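You operate a simulated robot arm through the tools that you are given. There is no shell and no other tool.

Carry out the task below with a simulated two-armed robot. There is one attempt and no reset: what you move stays moved.

TASK
Fill the blue-band bottle to its line at the paddle tap.
Fine: use the carriage and leave it in the middle; the bottle goes back in the crate; spill nothing. Where these are worked on the way, their far stop is far enough and under half their travel is too little: bottle carriage.

Only the result counts: the job must be done as asked and must still hold three seconds after the hand-in. Knocking over, shifting, dropping, spilling or breaking anything else fails it.

THE ROBOT
Two 7-joint arms with two-finger parallel grippers on one trunk that stands fixed in place. Base frame: the origin is at the foot of the trunk, x ahead of it, y to its left, z up; the work surface is at about z = 740. Readings come in mm, rad, newtons and seconds.
The left shoulder is at [80, 131, 947], the right one opposite. With the tool pointing down near the work surface each hand reaches from about 400 to 860 mm from the base axis, measured 20 degrees to its own side. Payload 1.57 kg a hand.
Tool frame (each hand has its own): the origin (TCP) lies between the finger pads and is the grasp point; the fingertips stand 30 mm ahead of it; z points along the fingers, y is the line along which they close. Largest opening 110 mm; finger width 24, thickness 12; the body of the gripper, 48 by 112 mm, starts 78 mm behind the TCP.
Orientation is that of the tool frame in the base frame, as [roll, pitch, yaw] about the fixed x, y, z axes, in that order (R = Rz(yaw) Ry(pitch) Rx(roll)). With the fingers straight down and closing along the base's y, the tool's x points along the base's -x, its y along +y and its z along -z.

THE INTERFACE
- The arms move only by the tool step_arm. It takes "left_moves", "right_moves" or both (then of equal length, played together; a hand with none holds still); each is a list of rows, each a list of 7 numbers: the gripper command, from -1 (fully open) to 1 (shut), values between in proportion, then the shift along the tool's x, y, z in units of 100 mm (1.0 is 100 mm), then the turn, a rotation vector about the tool's x, y, z in units of 120 degrees (1.0 is 120 degrees). In form: [[fingers, x, y, z, rx, ry, rz], ...]. A call has 1 to 20 rows; each row is the pose to reach, as a shift and turn from the pose commanded when the call began, along the tool's axes at that moment. A call with a number of a shift or a turn outside -1 to 1 is refused whole. A row lasts 0.2 s, in which the tool goes at most 50 mm and 0.15 rad; a call with a longer step from one row to the next is refused whole, and so is a gripper value outside its range. Where a pose cannot be reached the arm comes as near as it can. A force on the tool above 50 N (or 10 N above the force at the start of the call, whichever is more), or a blocked arm, ends the call early, and 0.2 s more pass. Each finger travels about 108 mm/s and halts on what it meets, pressing with about 37 N; the grip force reading is that of the motor and also rises with nothing between the fingers. The clock runs only during rows and for 0.2 s after the last one: add rows that repeat a pose to give the fingers time. It gives the time, the measured TCP pose, the force on the tool (base axes), the opening and the grip force at its end, in the units of the frame above (readings bear some noise), with the torque about the TCP (base axes, N m) and any sound that the robot's microphone picked up.
- Cameras (640 x 400 px; columns grow to the right, rows downward): "scene" is now at [-47.4, -0.5, 1435.9]; the picture's right is [-0.01, -1.00, 0.00], its down [-0.42, 0.00, -0.91] and it looks along [0.91, -0.01, -0.42] (base axes); focal length 326 px, centre (320, 200). "left" rides on the left gripper at [70, -16, -141] in its tool frame; the picture's right is [0.23, 0.97, 0.00], its down [-0.86, 0.20, -0.48] and it looks along [-0.47, 0.11, 0.88] (tool axes); focal length 222 px, centre (320, 200). "right" rides on the right gripper at [70, 16, -141] in its tool frame; the picture's right is [-0.23, 0.97, 0.00], its down [-0.86, -0.20, -0.48] and it looks along [-0.47, -0.11, 0.88] (tool axes); focal length 222 px, centre (320, 200).
- camera(camera): a new picture of that camera. It takes no simulated time.
- head_to(pan, tilt): turns the head with the scene camera to pan (to the left, within 1.902 rad either way) and tilt (down, from -0.506 to 1.204), counted from straight ahead of the robot. It gives what a move gives.
- point_at(camera, pixels): there is no depth. For up to 12 entries [column, row, z] of the newest picture of that camera ("zoom" is the newest enlarged one), the place [x, y] in the base frame at which the ray of that pixel passes the height z, good to about 2 mm. It takes no simulated time.
- enlarge(camera, box): a new picture of the part [left, top, right, bottom] of that camera's present view, enlarged. It takes no simulated time.
- sign_off(): hands the job in; it is judged then, once.

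Unless the task says otherwise, let go and move clear before handing in.

The tools are called after "Emit:" as name(argument=value, ...) on one line, values as JSON. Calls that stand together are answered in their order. step_arm: Moves the arms, as the interface text tells. Its arguments: {"type":"object","properties":{"left_moves":{"type":"array","items":{"type":"array","items":{"type":"number"}}},"right_moves":{"type":"array","items":{"type":"array","items":{"type":"number"}}}},"required":[]} The other tools are called the same way: head_to (pan, tilt) turns the head that bears the scene camera; camera (camera) takes a picture; point_at (camera, pixels) gives the place at which the rays of pixels pass given heights; enlarge (camera, box) takes an enlarged picture of a part of a camera's view; sign_off () hands the job in.

At the start:

```text
t: 0.0
left_tcp_pos: [503.8, 92.7, 1257.6]
left_tcp_rot: [-3.141, 0.001, -3.141]
left_contact_force: [0.5, -0.3, 0.7]
left_wrist_torque: [0.01, 0.0, -0.03]
left_grip_width: 110.0
left_gripper_force: 0.0
right_tcp_pos: [470.9, -279.9, 1188.4]
right_tcp_rot: [3.141, 0.0, -3.141]
right_contact_force: [0.4, 0.2, 0.3]
right_wrist_torque: [-0.03, 0.03, 0.0]
right_grip_width: 109.9
right_gripper_force: 0.0
head pan, tilt (commanded): [-0.009, 0.431]
```

scene: 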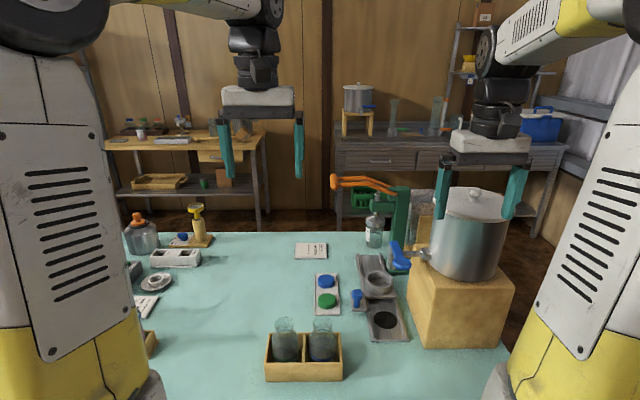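
right: 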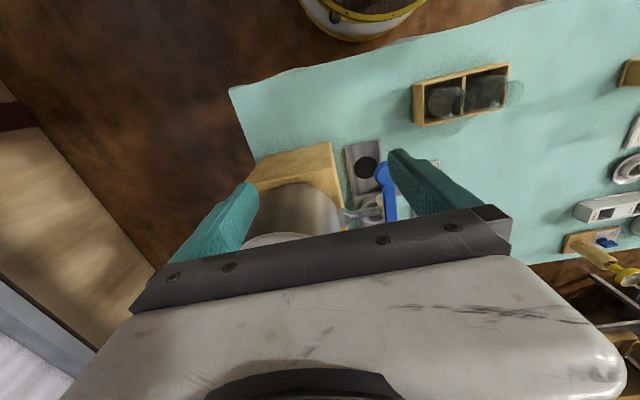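
left: 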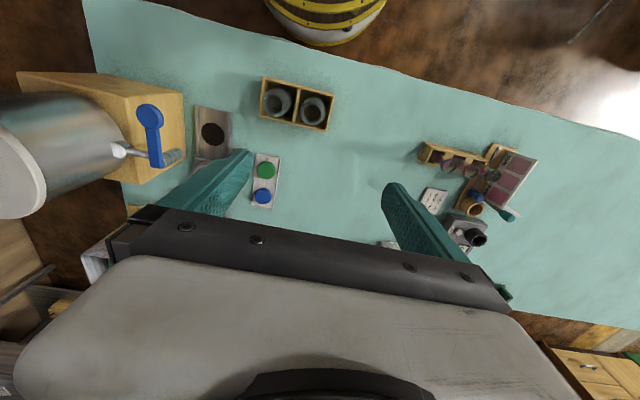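

The scene shows a crate with two bottles around (285,345) and (322,345), a pot on a wood block with a blue-lever tap near (405,255), and a carriage/track near (380,295). I'll enlarge these parts first.

Emit:
enlarge(camera="scene", box=[250, 300, 360, 390])

Emit:
enlarge(camera="scene", box=[300, 170, 460, 350])

Emit:
enlarge(camera="scene", box=[110, 190, 240, 330])

Emit:
enlarge(camera="left", box=[80, 60, 360, 230])

```text
4.44 times, centred on (305, 345) of scene
```

zoom: 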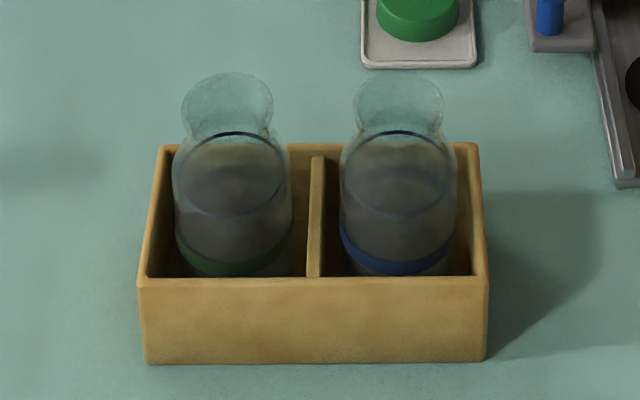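

```text
2.22 times, centred on (380, 260) of scene
```

zoom: 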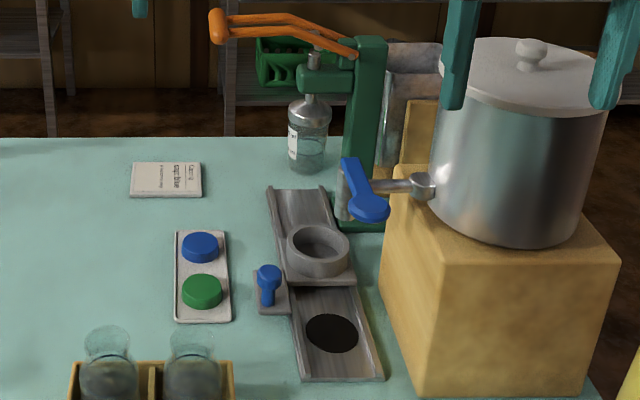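

```text
2.86 times, centred on (175, 260) of scene
```

zoom: 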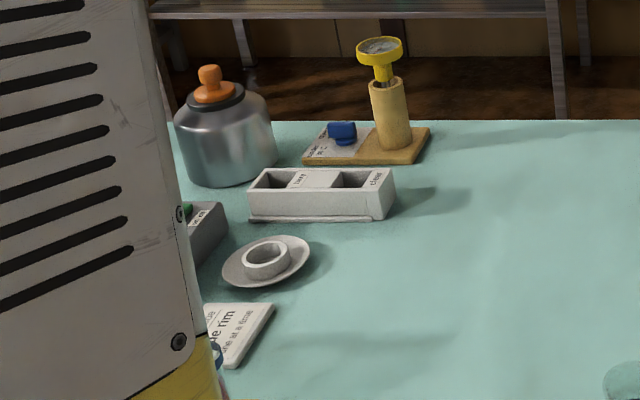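

```text
2.29 times, centred on (220, 145) of left
```

zoom: 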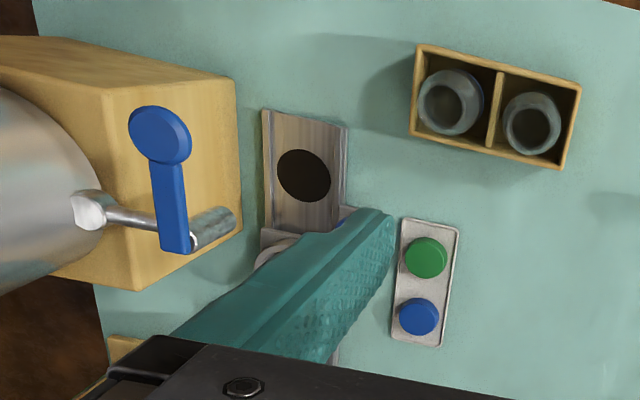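

The zoom shows a rail with a ring carriage, a blue knob beside it, a black disc at its near end, plus cards with text. I'll read the cards and look closer at the tap.

Emit:
enlarge(camera="scene", box=[290, 235, 335, 265])

Emit:
enlarge(camera="scene", box=[340, 235, 430, 345])

Emit:
enlarge(camera="scene", box=[125, 285, 175, 325])

Emit:
enlarge(camera="right", box=[320, 50, 540, 230])

Emit:
enlarge(camera="left", box=[400, 130, 560, 250])

```text
13.33 times, centred on (312, 250) of scene
```

zoom: 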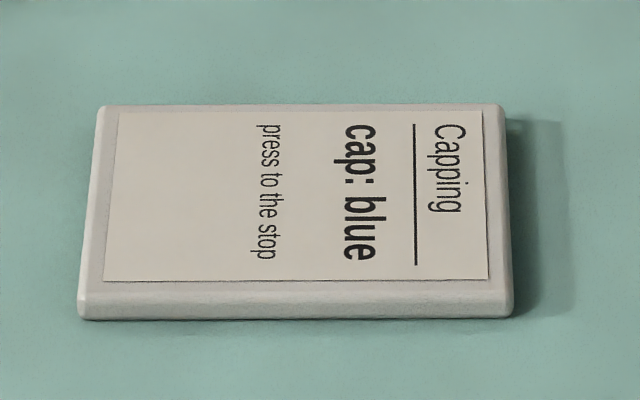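

```text
3.64 times, centred on (385, 290) of scene
```

zoom: 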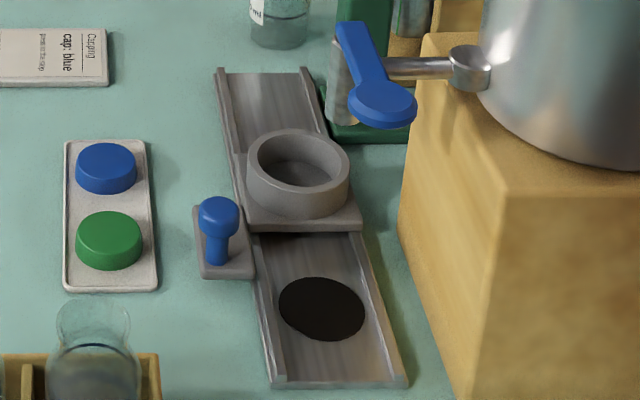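

```text
10.00 times, centred on (150, 305) of scene
```

zoom: 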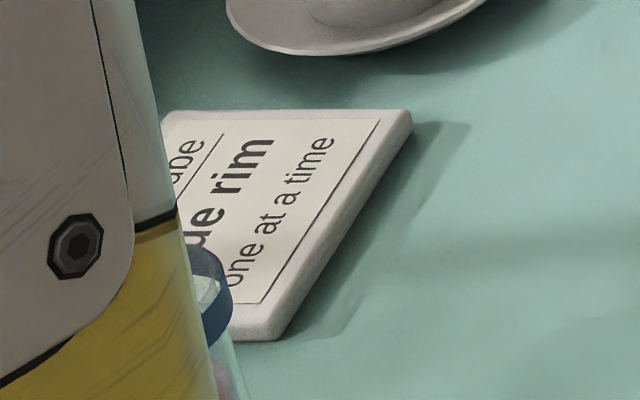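

```text
2.22 times, centred on (430, 140) of right
```

zoom: 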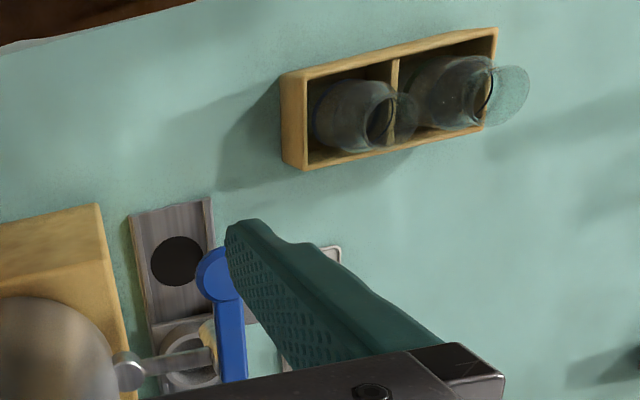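

```text
3.33 times, centred on (480, 190) of left
```

zoom: 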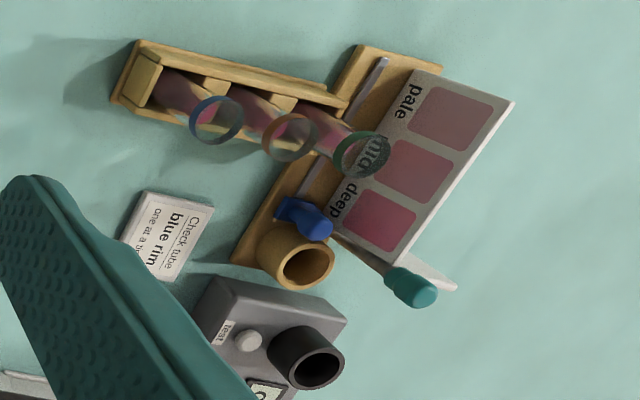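

The cards are about other jobs (capping, tubes). I'll triangulate the tap nozzle, the rail, the carriage and the bottles from the scene and left cameras.

Emit:
point_at(camera="scene", pixels=[[391.9, 268, 800], [391.9, 268, 850], [391.9, 268, 900], [391.9, 268, 950], [391.9, 268, 1000], [403, 262, 900], [403, 262, 1000], [403, 262, 1050], [377, 282, 770], [384, 320, 750], [357, 293, 780], [357, 306, 750]])

Emit:
point_at(camera="left", pixels=[[174.1, 160.3, 800], [174.1, 160.3, 850], [174.1, 160.3, 900], [174.1, 160.3, 950], [174.1, 160.3, 1000], [149.5, 115, 900], [149.5, 115, 950], [149.5, 115, 1000], [213, 134, 750], [277, 103, 850], [312, 111, 850], [265, 170, 760]])

Emit:
camera(camera="left")

```text
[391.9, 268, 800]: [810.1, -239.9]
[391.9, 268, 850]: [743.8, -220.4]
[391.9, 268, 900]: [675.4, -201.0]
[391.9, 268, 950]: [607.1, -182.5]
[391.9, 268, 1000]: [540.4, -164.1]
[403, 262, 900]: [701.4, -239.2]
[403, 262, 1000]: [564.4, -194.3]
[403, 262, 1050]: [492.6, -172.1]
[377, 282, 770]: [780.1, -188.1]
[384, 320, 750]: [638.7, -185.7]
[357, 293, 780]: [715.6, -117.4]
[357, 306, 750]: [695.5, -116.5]
```

```text
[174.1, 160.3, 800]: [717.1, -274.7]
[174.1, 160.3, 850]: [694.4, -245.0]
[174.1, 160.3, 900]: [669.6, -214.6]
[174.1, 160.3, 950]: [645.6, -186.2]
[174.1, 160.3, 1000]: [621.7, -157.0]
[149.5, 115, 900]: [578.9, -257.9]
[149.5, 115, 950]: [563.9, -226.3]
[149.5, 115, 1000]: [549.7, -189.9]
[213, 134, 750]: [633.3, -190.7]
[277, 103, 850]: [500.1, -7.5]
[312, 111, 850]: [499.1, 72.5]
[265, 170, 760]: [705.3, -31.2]
```

```text
taken
```

left: 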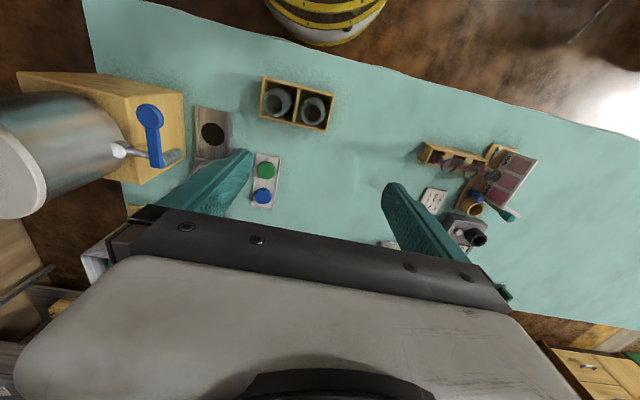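

The left-camera rays and scene rays place the nozzle near (660,-203,~910), above the black disc at (638,-187). Next I'll triangulate the rail ends and bottle mouths.

Emit:
point_at(camera="scene", pixels=[[389, 341, 745], [370, 254, 745], [379, 282, 780], [379, 282, 800], [322.6, 322.5, 850], [322.6, 322.5, 880], [322.6, 322.5, 900], [322.6, 322.5, 920], [265, 371, 740], [343, 371, 740], [341, 379, 740], [268, 335, 800]])

Emit:
point_at(camera="left", pixels=[[275.5, 103.5, 850], [275.5, 103.5, 880], [275.5, 103.5, 900], [275.5, 103.5, 920], [311, 109, 850], [311, 109, 880], [311, 109, 900]])

Emit:
enlarge(camera="left", box=[250, 65, 350, 140])

```text
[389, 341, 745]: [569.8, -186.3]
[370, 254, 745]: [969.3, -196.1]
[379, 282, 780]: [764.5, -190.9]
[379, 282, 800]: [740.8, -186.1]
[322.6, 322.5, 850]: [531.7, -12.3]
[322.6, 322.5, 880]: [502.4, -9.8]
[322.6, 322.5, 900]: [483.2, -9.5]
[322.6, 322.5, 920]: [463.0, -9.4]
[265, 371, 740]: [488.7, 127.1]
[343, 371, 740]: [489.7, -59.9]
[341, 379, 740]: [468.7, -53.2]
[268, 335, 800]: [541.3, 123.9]
```

```text
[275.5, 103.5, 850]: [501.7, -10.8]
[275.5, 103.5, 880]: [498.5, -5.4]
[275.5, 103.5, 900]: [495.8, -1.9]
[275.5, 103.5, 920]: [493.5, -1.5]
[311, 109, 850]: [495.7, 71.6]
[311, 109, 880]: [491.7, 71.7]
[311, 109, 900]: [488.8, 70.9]
```

```text
5.33 times, centred on (300, 102) of left
```

zoom: 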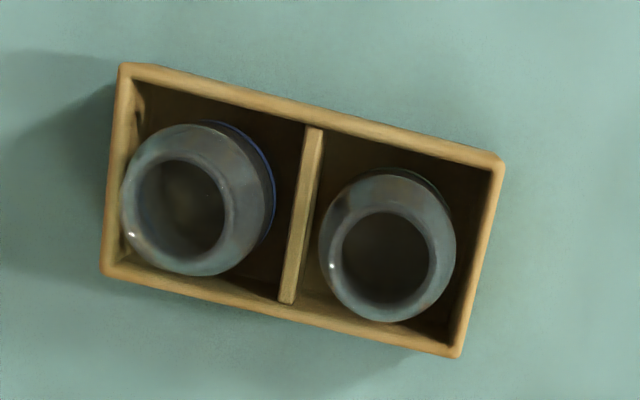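

The blue-band bottle's mouth triangulates to about (499,-6,883), and the crate rim to z≈796. I'll zoom hard on the bottle and the tap for detail.

Emit:
enlarge(camera="scene", box=[302, 312, 346, 366])

Emit:
enlarge(camera="scene", box=[380, 230, 430, 280])

Emit:
enlarge(camera="left", box=[110, 90, 210, 190])

Emit:
enlarge(camera="right", box=[330, 140, 430, 240])

```text
7.41 times, centred on (324, 339) of scene
```

zoom: 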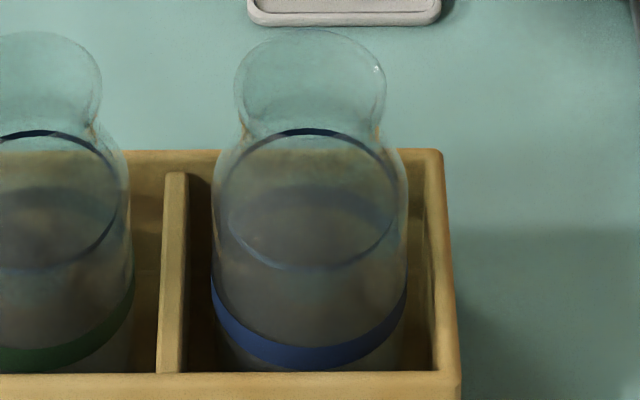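

```text
8.00 times, centred on (405, 255) of scene
```

zoom: 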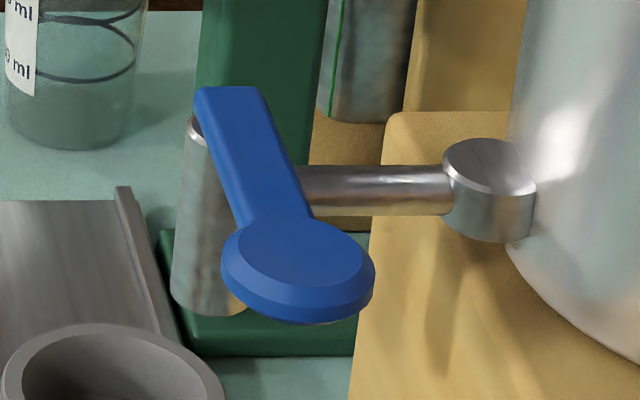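

```text
4.00 times, centred on (160, 140) of left
```

zoom: 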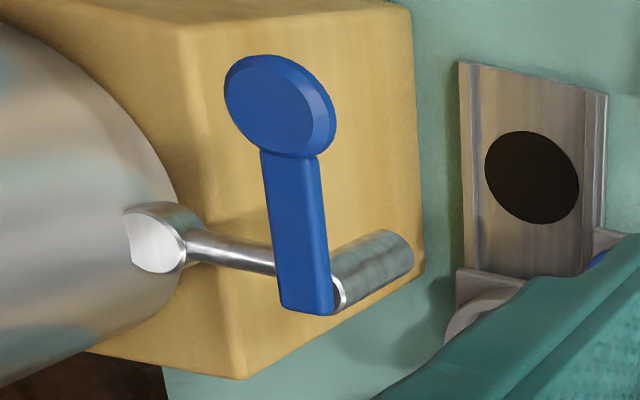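

```text
4.00 times, centred on (380, 190) of right
```

zoom: 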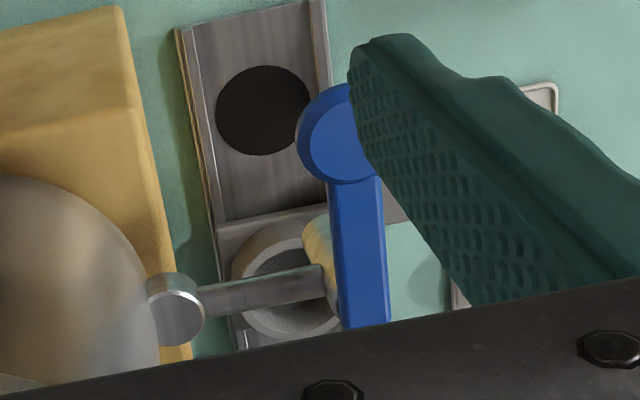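

The dark ring around the bottle shoulder (zoom (312,200)) looks like the fill line. I'll triangulate the nozzle bottom and top, and both lever ends, more carefully.

Emit:
point_at(camera="scene", pixels=[[391, 267, 880], [391, 267, 920], [391, 267, 960], [389.5, 247, 940], [389.5, 247, 980], [389.5, 247, 1020], [402.2, 263, 980], [402.2, 263, 1020], [402.2, 263, 1060], [393.5, 242.5, 980], [393.5, 242.5, 1020], [393.5, 242.5, 1060]])

Emit:
point_at(camera="left", pixels=[[178.5, 153.5, 880], [178.5, 153.5, 920], [178.5, 153.5, 960], [165, 164, 940], [165, 164, 980], [165, 164, 1020], [150, 116, 980], [150, 116, 1020], [150, 116, 1060], [156.3, 166, 980], [156.3, 166, 1020], [156.3, 166, 1060]])

Emit:
point_at(camera="right", pixels=[[370, 173, 980], [370, 173, 1020], [370, 173, 1060], [391, 219, 980], [391, 219, 1020], [345.5, 168, 750], [367, 214, 780], [380, 212, 980]])

```text
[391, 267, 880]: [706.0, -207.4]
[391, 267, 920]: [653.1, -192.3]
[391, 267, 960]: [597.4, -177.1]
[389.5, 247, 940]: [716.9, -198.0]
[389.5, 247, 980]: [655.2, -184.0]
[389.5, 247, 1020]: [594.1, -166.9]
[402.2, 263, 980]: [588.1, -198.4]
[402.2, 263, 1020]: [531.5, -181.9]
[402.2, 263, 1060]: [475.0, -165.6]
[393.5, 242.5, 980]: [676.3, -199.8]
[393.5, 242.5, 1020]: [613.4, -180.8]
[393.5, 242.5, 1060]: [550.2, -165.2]
```

```text
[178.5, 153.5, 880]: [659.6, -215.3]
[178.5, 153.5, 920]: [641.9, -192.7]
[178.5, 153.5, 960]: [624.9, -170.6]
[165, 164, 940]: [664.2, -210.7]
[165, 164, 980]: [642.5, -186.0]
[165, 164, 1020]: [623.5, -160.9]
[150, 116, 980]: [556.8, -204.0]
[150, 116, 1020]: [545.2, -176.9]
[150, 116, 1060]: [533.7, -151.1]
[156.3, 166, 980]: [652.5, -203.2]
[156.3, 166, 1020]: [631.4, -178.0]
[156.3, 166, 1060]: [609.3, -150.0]
```

```text
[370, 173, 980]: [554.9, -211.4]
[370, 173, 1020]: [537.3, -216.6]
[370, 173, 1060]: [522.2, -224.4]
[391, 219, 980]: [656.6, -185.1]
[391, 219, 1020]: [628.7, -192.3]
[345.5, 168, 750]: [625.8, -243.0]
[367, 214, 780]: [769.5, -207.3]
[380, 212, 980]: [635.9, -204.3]
```

The nozzle sits above the black disc at about (637,-187), with its bottom near z≈932, and the paddle pad is at about (548,-187,1008). Next I need to check whether the blue knob belongs to the carriage.

Emit:
enlarge(camera="scene", box=[345, 265, 415, 315])

Emit:
enlarge(camera="scene", box=[355, 215, 425, 275])

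Emit:
enlarge(camera="right", box=[350, 180, 420, 230])

```text
8.00 times, centred on (380, 290) of scene
```

zoom: 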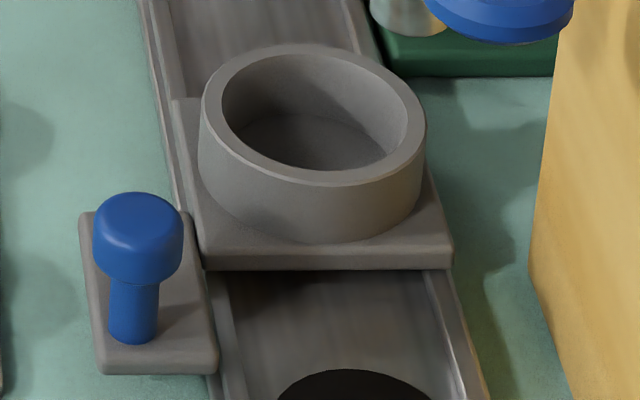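

```text
6.67 times, centred on (390, 245) of scene
```

zoom: 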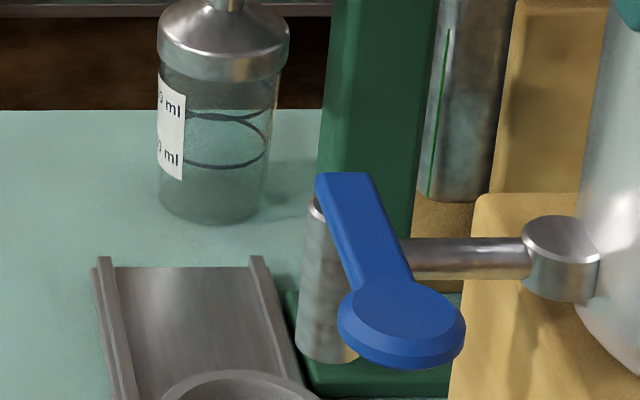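

```text
8.00 times, centred on (385, 205) of right
```

zoom: 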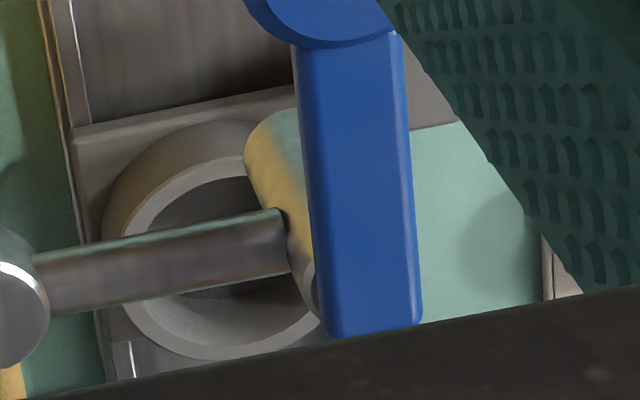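

The knob's plate looks joined to the carriage plate, so it's the carriage handle. I'll move the right hand left and ahead for a look down at the rail that the tap doesn't block.

Emit:
step_arm(right_moves=[[-1, -0.12, 0.25, 0, 0, 0, 0], [-1, -0.25, 0.5, 0, 0, 0, 0], [-1, -0.37, 0.75, 0, 0, 0, 0], [-1, -0.5, 1.0, 0, 0, 0, 0]])

Emit:
step_arm(right_moves=[[-1, -0.1, 0.25, 0.1, 0, 0, 0], [-1, -0.2, 0.5, 0.2, 0, 0, 0], [-1, -0.3, 0.75, 0.3, 0, 0, 0]])

Emit:
camera(camera="right")

Emit:
camera(camera="scene")

```text
t: 1.0
left_tcp_pos: [503.9, 92.8, 1256.5]
left_tcp_rot: [3.141, 0.001, 3.14]
left_contact_force: [0.7, -0.1, 0.1]
left_wrist_torque: [-0.03, 0.0, 0.0]
left_grip_width: 110.1
left_gripper_force: 0.0
right_tcp_pos: [521.5, -181.3, 1190.1]
right_tcp_rot: [-3.141, 0.001, -3.14]
right_contact_force: [0.2, 0.3, 0.3]
right_wrist_torque: [0.01, 0.01, -0.04]
right_grip_width: 109.8
right_gripper_force: 0.0
head pan, tilt (commanded): [-0.009, 0.431]
```

```text
t: 1.8
left_tcp_pos: [503.3, 93.1, 1257.5]
left_tcp_rot: [-3.141, 0.0, 3.141]
left_contact_force: [0.4, 0.3, -0.1]
left_wrist_torque: [0.01, -0.04, -0.01]
left_grip_width: 110.0
left_gripper_force: 0.1
right_tcp_pos: [551.9, -105.9, 1158.4]
right_tcp_rot: [3.141, 0.0, 3.141]
right_contact_force: [-0.2, -1.0, -0.2]
right_wrist_torque: [0.02, -0.02, -0.02]
right_grip_width: 109.8
right_gripper_force: 0.1
head pan, tilt (commanded): [-0.009, 0.431]
```

```text
taken
```

right: 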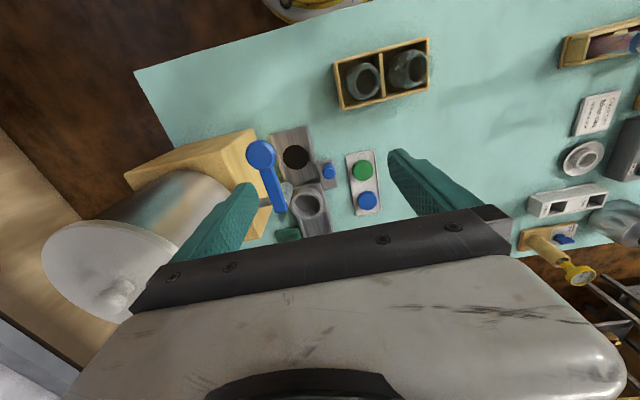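

```text
taken
```

scene: 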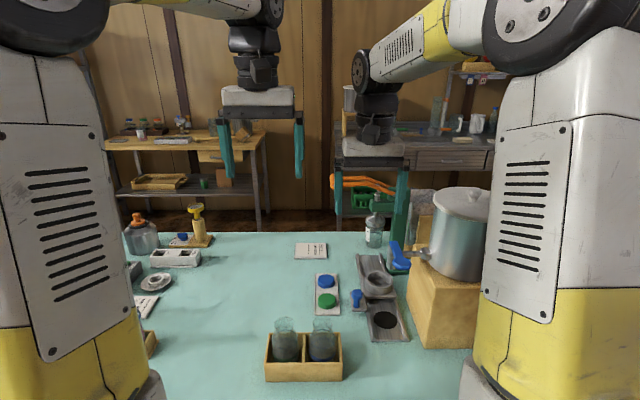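

Now the right camera sees the ring carriage near (308,205) with the knob at (328,170) and black disc at (296,157). I'll enlarge that and the crate.

Emit:
enlarge(camera="right", box=[235, 120, 355, 245])

Emit:
enlarge(camera="right", box=[325, 30, 435, 115])

```text
3.20 times, centred on (295, 182) of right
```

zoom: 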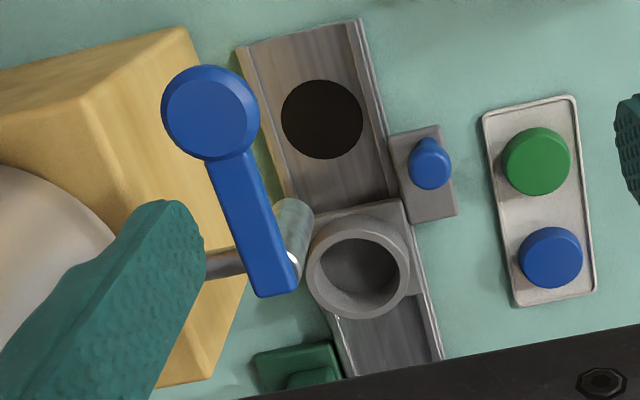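

```text
4.71 times, centred on (380, 72) of right
```

zoom: 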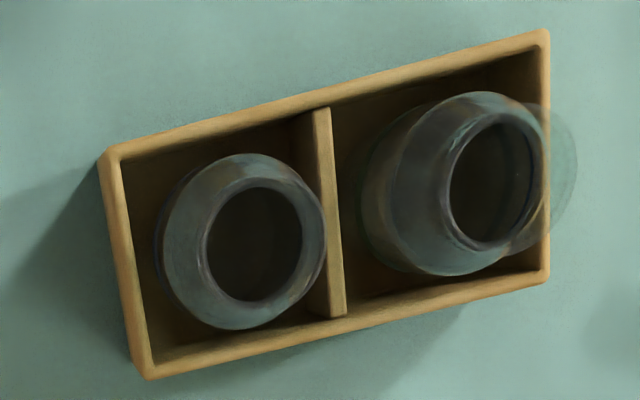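

I'll triangulate the ring rim, knob, paddle pad and drain disc using this view together with the scene view.

Emit:
point_at(camera="right", pixels=[[307.2, 203.3, 770], [307.2, 203.3, 790], [307.2, 203.3, 810], [329.4, 171.4, 780], [329.4, 171.4, 800], [329.4, 171.4, 820], [260.6, 154.5, 990], [260.6, 154.5, 1010], [260.6, 154.5, 1030], [295.6, 157, 750], [367.5, 76, 870], [367.5, 76, 890]])

Emit:
point_at(camera="scene", pixels=[[379.1, 279.1, 770], [379.1, 279.1, 790], [379.1, 279.1, 810], [357.1, 294.4, 780], [357.1, 294.4, 800], [357.1, 294.4, 820], [402.2, 263, 990], [402.2, 263, 1010], [402.2, 263, 1030], [322.6, 322.5, 870], [322.6, 322.5, 890]])

```text
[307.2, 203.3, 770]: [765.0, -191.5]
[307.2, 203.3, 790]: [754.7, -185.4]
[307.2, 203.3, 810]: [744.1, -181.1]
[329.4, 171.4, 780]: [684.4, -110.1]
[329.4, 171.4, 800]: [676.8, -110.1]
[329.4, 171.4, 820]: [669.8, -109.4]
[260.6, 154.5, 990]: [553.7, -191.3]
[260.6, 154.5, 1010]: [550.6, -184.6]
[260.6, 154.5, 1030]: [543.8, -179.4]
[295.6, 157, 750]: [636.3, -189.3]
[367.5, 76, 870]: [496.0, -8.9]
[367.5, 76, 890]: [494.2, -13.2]
```

```text
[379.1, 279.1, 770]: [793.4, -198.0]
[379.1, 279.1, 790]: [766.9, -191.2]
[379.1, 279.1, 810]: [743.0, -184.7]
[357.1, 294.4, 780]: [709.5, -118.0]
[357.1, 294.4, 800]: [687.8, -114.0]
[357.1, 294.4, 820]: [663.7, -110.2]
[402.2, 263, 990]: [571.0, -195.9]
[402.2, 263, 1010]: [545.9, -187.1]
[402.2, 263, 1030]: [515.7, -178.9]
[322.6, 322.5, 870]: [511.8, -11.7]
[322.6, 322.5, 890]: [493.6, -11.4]
```

The rim of the bottle is very transparent, so my mouth triangulation may have mixed up the throat and the rim. I'll look at the bottle with much higher zoom from both cameras.

Emit:
enlarge(camera="scene", box=[308, 312, 340, 332])

Emit:
enlarge(camera="scene", box=[305, 325, 343, 365])

Emit:
enlarge(camera="right", box=[340, 55, 390, 105])

Emit:
enlarge(camera="left", box=[255, 75, 300, 125])

```text
16.00 times, centred on (324, 322) of scene
```

zoom: 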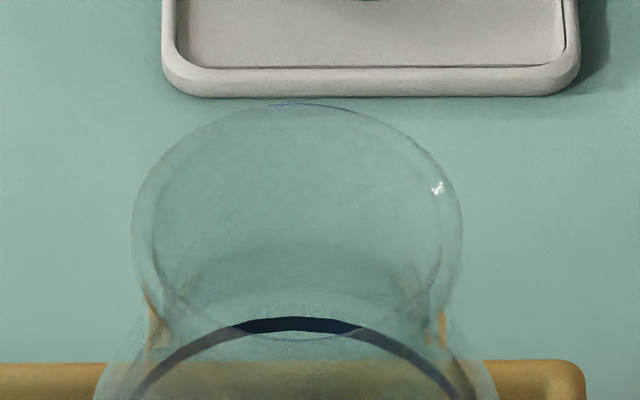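

```text
10.00 times, centred on (324, 345) of scene
```

zoom: 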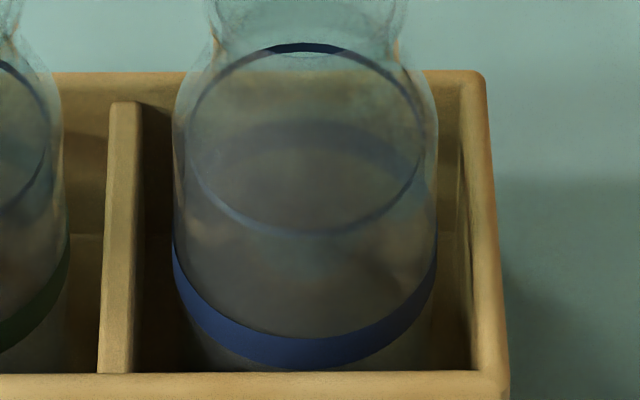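

```text
8.00 times, centred on (365, 80) of right
```

zoom: 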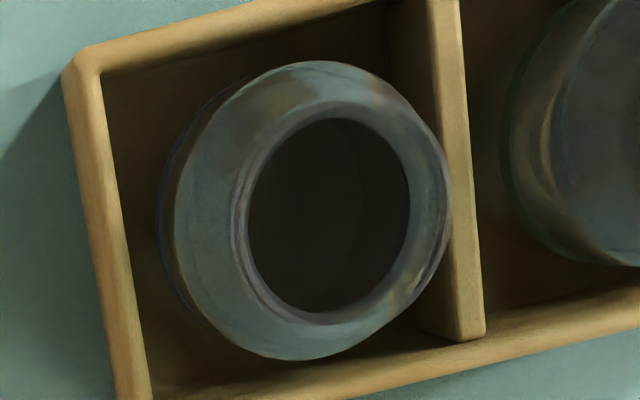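

```text
8.00 times, centred on (278, 100) of left
```

zoom: 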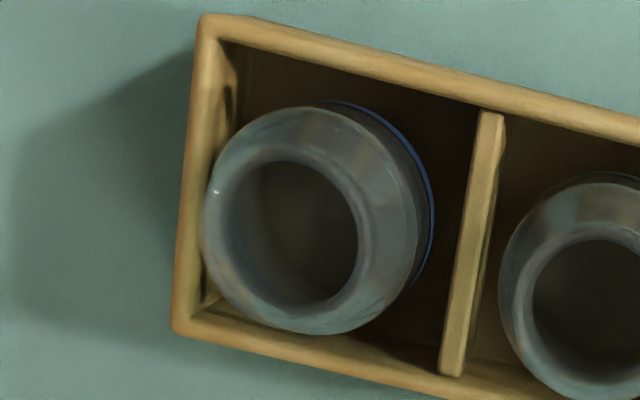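

From the 10x zoom the line ring sits at roughly z≈827, the throat ≈861 and the rim ≈875, with the bottle at about x≈505, y≈-9. I'll first slide the left hand out of the way, then bring the right hand over the bottle, turned so it closes along x and stays clear of the green-band bottle.

Emit:
step_arm(left_moves=[[-1, 0, 0.33, 0, 0, 0, 0], [-1, 0, 0.66, 0, 0, 0, 0], [-1, 0, 1.0, 0, 0, 0, 0]])

Emit:
step_arm(left_moves=[[-1, 0, 0.09, 0.03, 0, 0, 0], [-1, 0, 0.18, 0.06, 0, 0, 0], [-1, 0, 0.27, 0.09, 0, 0, 0], [-1, 0, 0.36, 0.12, 0, 0, 0], [-1, 0, 0.45, 0.15, 0, 0, 0], [-1, 0, 0.54, 0.18, 0, 0, 0], [-1, 0, 0.63, 0.21, 0, 0, 0], [-1, 0, 0.72, 0.24, 0, 0, 0], [-1, 0, 0.81, 0.27, 0, 0, 0], [-1, 0, 0.9, 0.3, 0, 0, 0], [-1, 0, 1.0, 0.3, 0, 0, 0]], right_moves=[[-1, 0.04, 0.08, 0.05, 0, 0, 0.068], [-1, 0.08, 0.16, 0.1, 0, 0, 0.136], [-1, 0.12, 0.24, 0.15, 0, 0, 0.204], [-1, 0.16, 0.32, 0.2, 0, 0, 0.272], [-1, 0.2, 0.4, 0.25, 0, 0, 0.34], [-1, 0.24, 0.48, 0.3, 0, 0, 0.408], [-1, 0.28, 0.56, 0.35, 0, 0, 0.476], [-1, 0.32, 0.64, 0.4, 0, 0, 0.544], [-1, 0.36, 0.72, 0.45, 0, 0, 0.612], [-1, 0.4, 0.8, 0.5, 0, 0, 0.68], [-1, 0.47, 0.97, 0.5, 0, 0, 0.75]])

Emit:
camera(camera="right")

Emit:
camera(camera="scene")

```text
t: 2.6
left_tcp_pos: [502.7, 193.0, 1256.6]
left_tcp_rot: [-3.14, 0.0, -3.14]
left_contact_force: [0.4, -0.5, 0.0]
left_wrist_torque: [0.0, -0.01, -0.05]
left_grip_width: 109.8
left_gripper_force: 0.0
right_tcp_pos: [551.2, -105.2, 1158.0]
right_tcp_rot: [-3.142, 0.0, -3.14]
right_contact_force: [0.6, 0.2, 0.8]
right_wrist_torque: [0.04, -0.03, -0.01]
right_grip_width: 109.9
right_gripper_force: 0.1
head pan, tilt (commanded): [-0.009, 0.431]
```

```text
t: 5.0
left_tcp_pos: [502.4, 293.0, 1226.2]
left_tcp_rot: [3.141, 0.002, 3.142]
left_contact_force: [0.3, -0.1, -0.5]
left_wrist_torque: [0.02, 0.02, -0.03]
left_grip_width: 110.0
left_gripper_force: 0.1
right_tcp_pos: [504.2, -8.6, 1108.6]
right_tcp_rot: [-3.141, 0.001, 1.57]
right_contact_force: [-0.2, 0.0, -0.7]
right_wrist_torque: [0.01, -0.02, 0.0]
right_grip_width: 110.0
right_gripper_force: 0.0
head pan, tilt (commanded): [-0.009, 0.431]
```

```text
taken
```

right: 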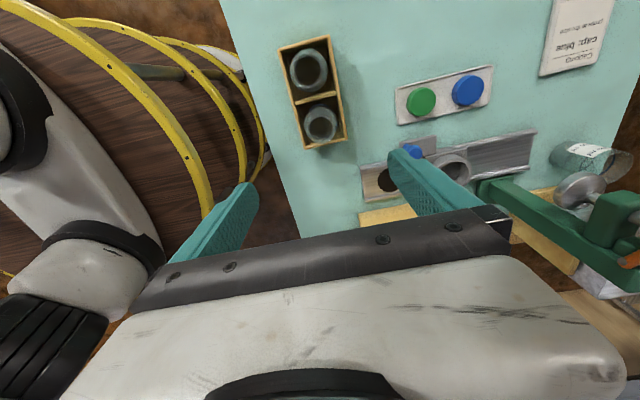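

```text
taken
```

scene: 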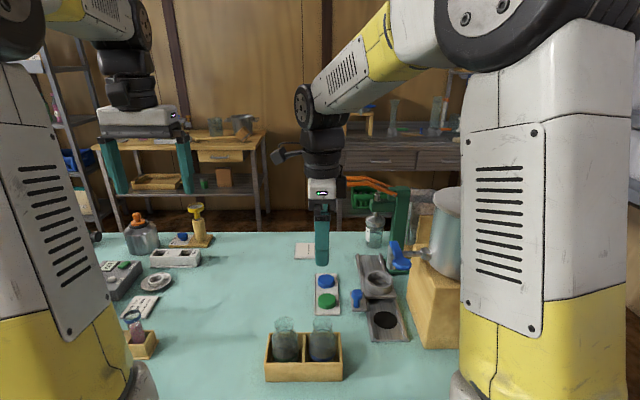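

The right hand is now over the bottle, closing along x (yaw 1.57). I'll zoom the right camera on the crate to refine the bottle centre.

Emit:
enlarge(camera="right", box=[270, 25, 360, 160])

Emit:
enlarge(camera="right", box=[350, 110, 560, 220])

Emit:
enlarge(camera="left", box=[100, 40, 320, 200])

```text
2.96 times, centred on (315, 92) of right
```

zoom: 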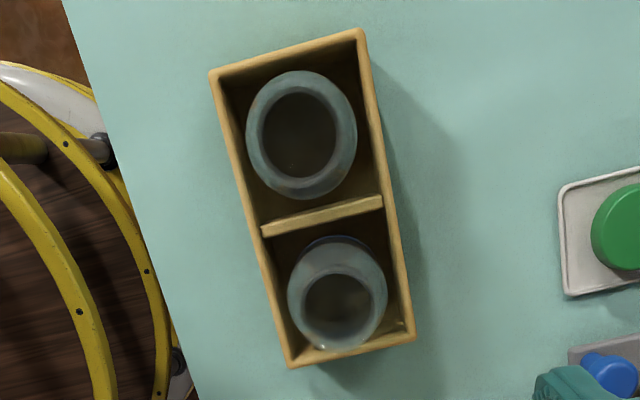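

```text
3.05 times, centred on (455, 165) of right
```

zoom: 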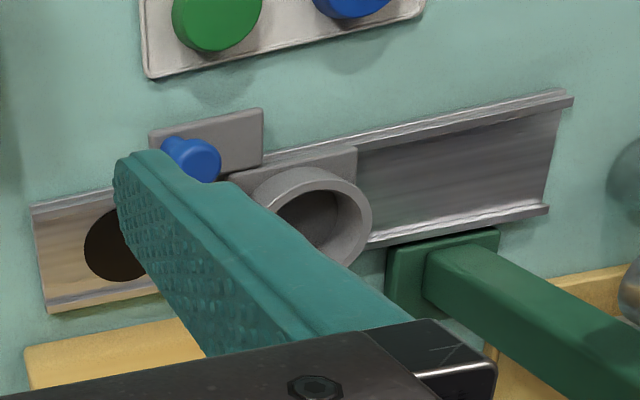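

```text
2.50 times, centred on (210, 120) of left
```

zoom: 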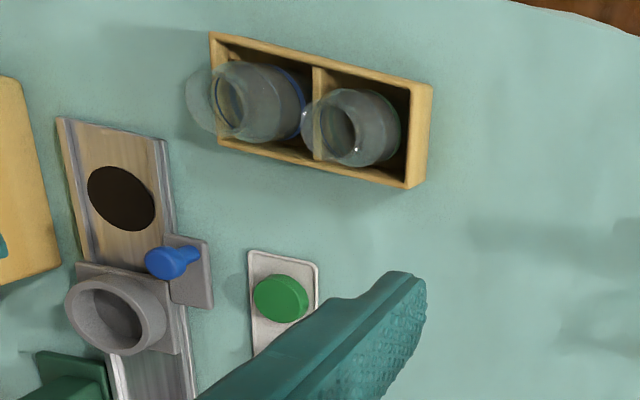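

I'll get coordinates for the rail ends, carriage plate, capper base and bottle throat from these views.

Emit:
point_at(camera="right", pixels=[[361.6, 166.6, 745], [368, 201.7, 745], [537.6, 132.2, 755], [529.8, 168.9, 755], [477.3, 178.1, 745], [513.4, 174.8, 745], [467.5, 148, 765], [471.5, 178, 765], [321.1, 127.5, 840], [321.1, 127.5, 860], [321.1, 127.5, 880], [399, 150, 750]])

Emit:
point_at(camera="left", pixels=[[174.8, 81.2, 840], [174.8, 81.2, 860], [174.8, 81.2, 880], [129.2, 119.2, 750], [128, 165.5, 790], [128, 165.5, 810], [151, 145, 800], [151, 145, 820]])

Emit:
point_at(camera="scene", pixels=[[322.5, 328, 840], [322.5, 328, 860], [322.5, 328, 880], [322.6, 338.9, 820], [322.6, 338.9, 830], [322.6, 323.4, 870], [322.6, 323.4, 880]])

```text
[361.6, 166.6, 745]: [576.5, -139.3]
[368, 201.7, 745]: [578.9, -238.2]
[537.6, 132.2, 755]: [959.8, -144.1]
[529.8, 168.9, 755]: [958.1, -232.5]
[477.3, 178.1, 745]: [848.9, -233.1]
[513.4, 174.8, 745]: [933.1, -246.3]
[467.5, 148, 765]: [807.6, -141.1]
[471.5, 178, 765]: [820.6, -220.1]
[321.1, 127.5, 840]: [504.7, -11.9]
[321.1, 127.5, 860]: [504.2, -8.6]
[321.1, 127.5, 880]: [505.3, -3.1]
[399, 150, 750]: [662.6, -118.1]
```

```text
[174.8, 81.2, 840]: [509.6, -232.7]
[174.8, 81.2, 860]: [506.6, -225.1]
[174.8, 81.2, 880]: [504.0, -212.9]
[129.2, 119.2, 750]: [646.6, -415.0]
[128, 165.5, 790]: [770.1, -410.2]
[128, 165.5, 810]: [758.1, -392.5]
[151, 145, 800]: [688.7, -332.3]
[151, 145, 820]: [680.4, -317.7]
```

```text
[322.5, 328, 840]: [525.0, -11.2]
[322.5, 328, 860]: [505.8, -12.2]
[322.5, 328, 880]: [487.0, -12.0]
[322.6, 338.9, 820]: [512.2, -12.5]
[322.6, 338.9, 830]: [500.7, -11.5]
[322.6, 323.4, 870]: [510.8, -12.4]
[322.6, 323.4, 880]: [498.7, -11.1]
```

Two views agree the bottle axis is near (505,-10.5) with throat z≈861; the carriage plate spans about x 711–812 on a rail from 577 to 959. I'll check the crate rim height before descending.

Emit:
point_at(camera="right", pixels=[[347.1, 138.6, 780], [347.1, 138.6, 800], [347.1, 138.6, 820], [304.9, 147.7, 780], [304.9, 147.7, 800], [304.9, 147.7, 820]])

Emit:
point_at(camera="scene", pixels=[[340.2, 332.2, 780], [340.2, 332.2, 800], [340.2, 332.2, 820], [342.8, 362.2, 780], [342.8, 362.2, 800], [342.8, 362.2, 820]])

Emit:
step_arm(right_moves=[[-1, -0.01, 0.005, 0.3, 0, 0, 0], [-1, -0.02, 0.01, 0.6, 0, 0, 0], [-1, -0.02, 0.01, 1.0, 0, 0, 0]])

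Emit:
camera(camera="right")

```text
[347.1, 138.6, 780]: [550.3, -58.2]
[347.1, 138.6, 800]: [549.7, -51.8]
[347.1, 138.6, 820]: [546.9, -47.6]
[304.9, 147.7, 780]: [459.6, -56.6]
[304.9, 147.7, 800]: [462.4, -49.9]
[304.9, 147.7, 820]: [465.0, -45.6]
```

```text
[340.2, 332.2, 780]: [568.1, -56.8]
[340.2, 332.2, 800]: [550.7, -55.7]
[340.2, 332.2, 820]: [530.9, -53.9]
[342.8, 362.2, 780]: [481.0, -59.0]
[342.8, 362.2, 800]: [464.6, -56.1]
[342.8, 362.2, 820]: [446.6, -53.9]
```

```text
t: 5.8
left_tcp_pos: [502.7, 293.6, 1225.4]
left_tcp_rot: [3.141, 0.0, 3.141]
left_contact_force: [1.1, 0.0, -0.2]
left_wrist_torque: [0.01, 0.01, 0.01]
left_grip_width: 109.9
left_gripper_force: 0.0
right_tcp_pos: [505.1, -8.6, 1008.8]
right_tcp_rot: [-3.14, 0.0, 1.57]
right_contact_force: [-0.3, 0.8, -0.8]
right_wrist_torque: [0.04, -0.01, 0.02]
right_grip_width: 109.9
right_gripper_force: 0.0
head pan, tilt (commanded): [-0.009, 0.431]
```

```text
taken
```

right: 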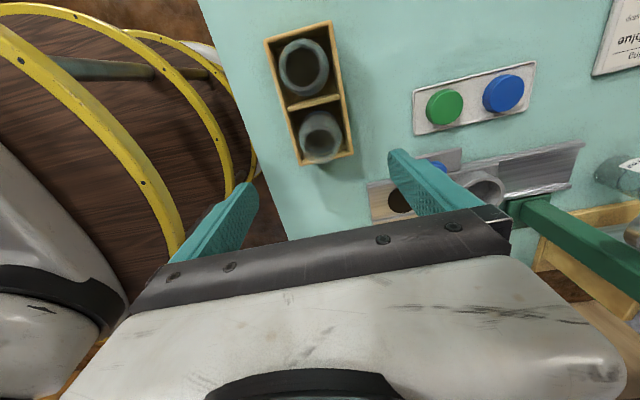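

The crate rim is at z≈800, so fingertips must stay above about 805 (TCP ≥ 835). I'll descend to about 935 and check the alignment.

Emit:
step_arm(right_moves=[[-1, -0.005, 0, 0.25, 0, 0, 0], [-1, -0.01, 0, 0.5, 0, 0, 0], [-1, -0.015, 0, 0.73, 0, 0, 0]])

Emit:
camera(camera="right")

Emit:
enlarge(camera="scene", box=[260, 240, 390, 390])

```text
t: 6.6
left_tcp_pos: [503.3, 292.5, 1226.1]
left_tcp_rot: [3.141, 0.0, -3.141]
left_contact_force: [0.9, -0.1, 0.2]
left_wrist_torque: [0.0, -0.03, 0.0]
left_grip_width: 109.8
left_gripper_force: 0.1
right_tcp_pos: [507.4, -12.3, 934.8]
right_tcp_rot: [-3.141, -0.001, 1.57]
right_contact_force: [-0.1, -0.1, 0.5]
right_wrist_torque: [-0.02, -0.02, -0.02]
right_grip_width: 109.9
right_gripper_force: 0.0
head pan, tilt (commanded): [-0.009, 0.431]
```

```text
taken
```

right: 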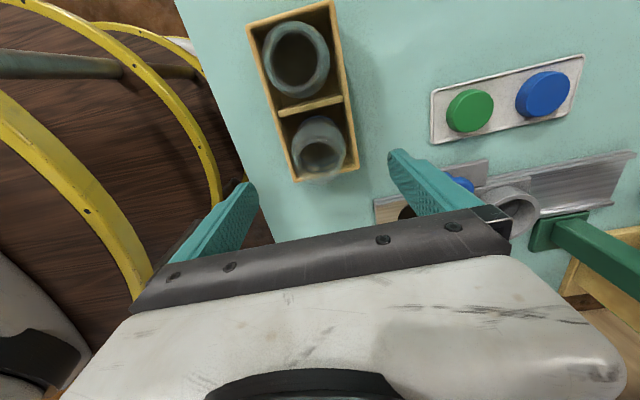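

```text
2.67 times, centred on (325, 315) of scene
```

zoom: 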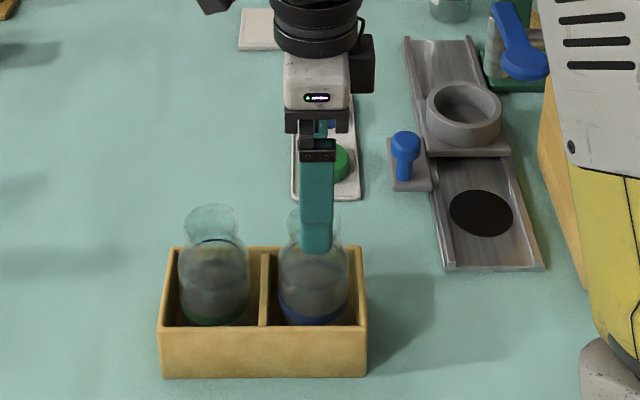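

The near finger (zoom x≈317) lines up with the bottle (zoom x≈314) to about 1 mm. I'll descend to TCP z≈838 and close around the body above the crate rim.

Emit:
step_arm(right_moves=[[-1, 0, 0, 0.3, 0, 0, 0], [-1, 0, 0, 0.6, 0, 0, 0], [-1, 0, 0, 0.8, 0, 0, 0], [-1, 0, 0, 0.96, 0, 0, 0], [-1, 0, 0, 0.96, 0, 0, 0]])

Emit:
enlarge(camera="scene", box=[260, 270, 390, 390])

Emit:
camera(camera="right")

```text
t: 7.8
left_tcp_pos: [502.2, 292.5, 1226.3]
left_tcp_rot: [-3.14, -0.001, -3.14]
left_contact_force: [-1.3, 0.1, -0.5]
left_wrist_torque: [0.0, 0.0, 0.0]
left_grip_width: 110.0
left_gripper_force: 0.1
right_tcp_pos: [507.2, -12.5, 839.3]
right_tcp_rot: [-3.142, -0.001, 1.572]
right_contact_force: [0.1, -0.6, 0.6]
right_wrist_torque: [0.05, 0.03, -0.01]
right_grip_width: 109.8
right_gripper_force: 0.0
head pan, tilt (commanded): [-0.009, 0.431]
```

```text
3.33 times, centred on (325, 330) of scene
```

zoom: 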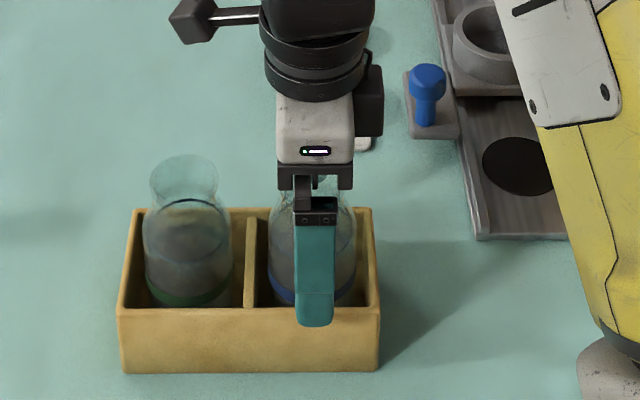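

```text
taken
```

right: 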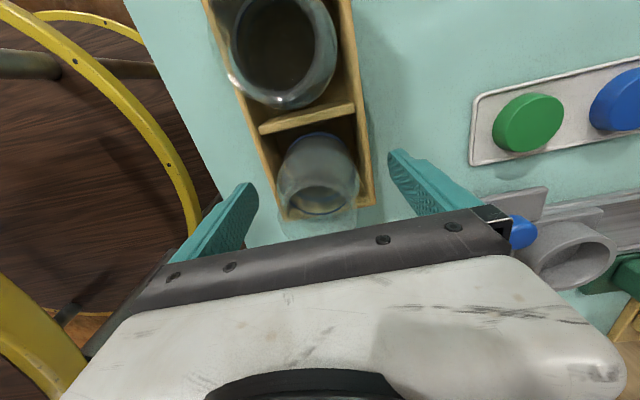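

The bottle stands between the open fingers with the tips above the rim. I'm closing now.

Emit:
step_arm(right_moves=[[-0.5, 0, 0, 0, 0, 0, 0], [0.0, 0, 0, 0, 0, 0, 0], [0.4, 0, 0, 0, 0, 0, 0], [0.4, 0, 0, 0, 0, 0, 0]])

Emit:
enlarge(camera="scene", box=[260, 270, 390, 390])

Emit:
camera(camera="right")

```text
t: 8.8
left_tcp_pos: [502.6, 293.1, 1226.3]
left_tcp_rot: [3.141, 0.0, -3.141]
left_contact_force: [-0.3, 1.2, 0.1]
left_wrist_torque: [0.0, 0.0, 0.0]
left_grip_width: 110.1
left_gripper_force: 0.1
right_tcp_pos: [506.7, -12.4, 839.5]
right_tcp_rot: [3.141, 0.001, 1.571]
right_contact_force: [0.1, 0.8, 0.1]
right_wrist_torque: [-0.01, -0.01, 0.03]
right_grip_width: 61.0
right_gripper_force: 36.9
head pan, tilt (commanded): [-0.009, 0.431]
```

```text
3.33 times, centred on (325, 330) of scene
```

zoom: 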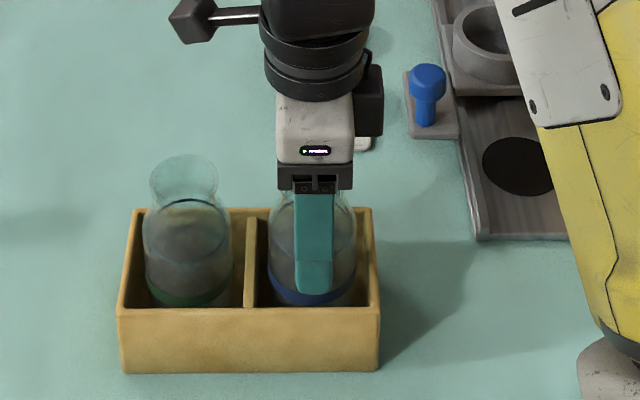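

```text
taken
```

right: 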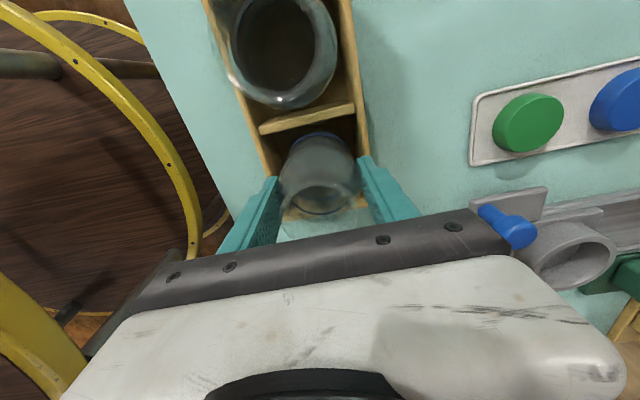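

Gripped at 61.0 mm width with 36.9 N; the pick pose is (506.8,-12.4,839.4). I'm lifting straight up.

Emit:
step_arm(right_moves=[[0.4, 0, 0, -0.1, 0, 0, 0], [0.4, 0, 0, -0.25, 0, 0, 0], [0.4, 0, 0, -0.45, 0, 0, 0], [0.4, 0, 0, -0.65, 0, 0, 0], [0.4, 0, 0, -0.85, 0, 0, 0], [0.4, 0, 0, -1.0, 0, 0, 0]])

Emit:
enlarge(camera="scene", box=[260, 240, 390, 390])

Emit:
camera(camera="right")

Emit:
camera(camera="left")

```text
t: 10.2
left_tcp_pos: [502.0, 294.1, 1225.3]
left_tcp_rot: [3.141, 0.001, -3.141]
left_contact_force: [0.3, 0.2, 0.8]
left_wrist_torque: [-0.02, 0.02, -0.01]
left_grip_width: 110.3
left_gripper_force: 0.1
right_tcp_pos: [504.2, -11.7, 939.6]
right_tcp_rot: [-3.138, 0.001, 1.569]
right_contact_force: [0.6, -0.4, -2.1]
right_wrist_torque: [0.03, -0.02, -0.04]
right_grip_width: 60.7
right_gripper_force: 37.1
head pan, tilt (commanded): [-0.009, 0.431]
```

```text
2.67 times, centred on (325, 315) of scene
```

zoom: 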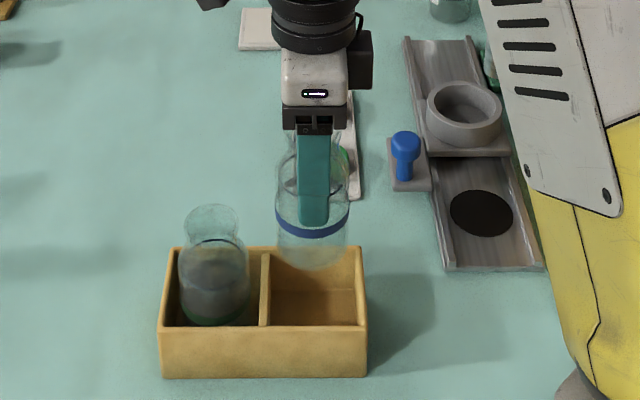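

```text
taken
```

right: 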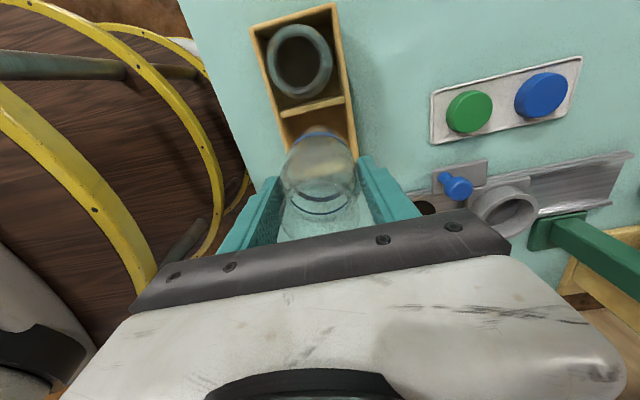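

```text
taken
```

left: 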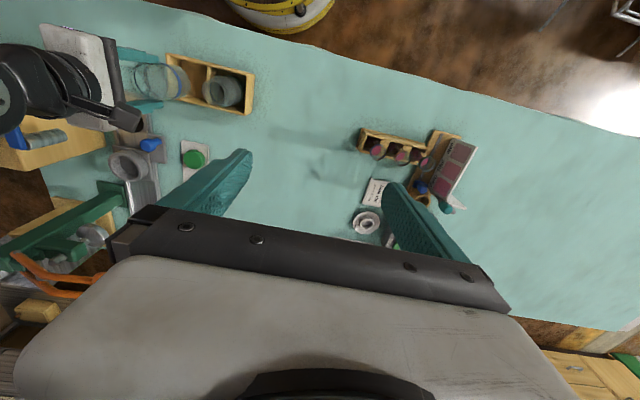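

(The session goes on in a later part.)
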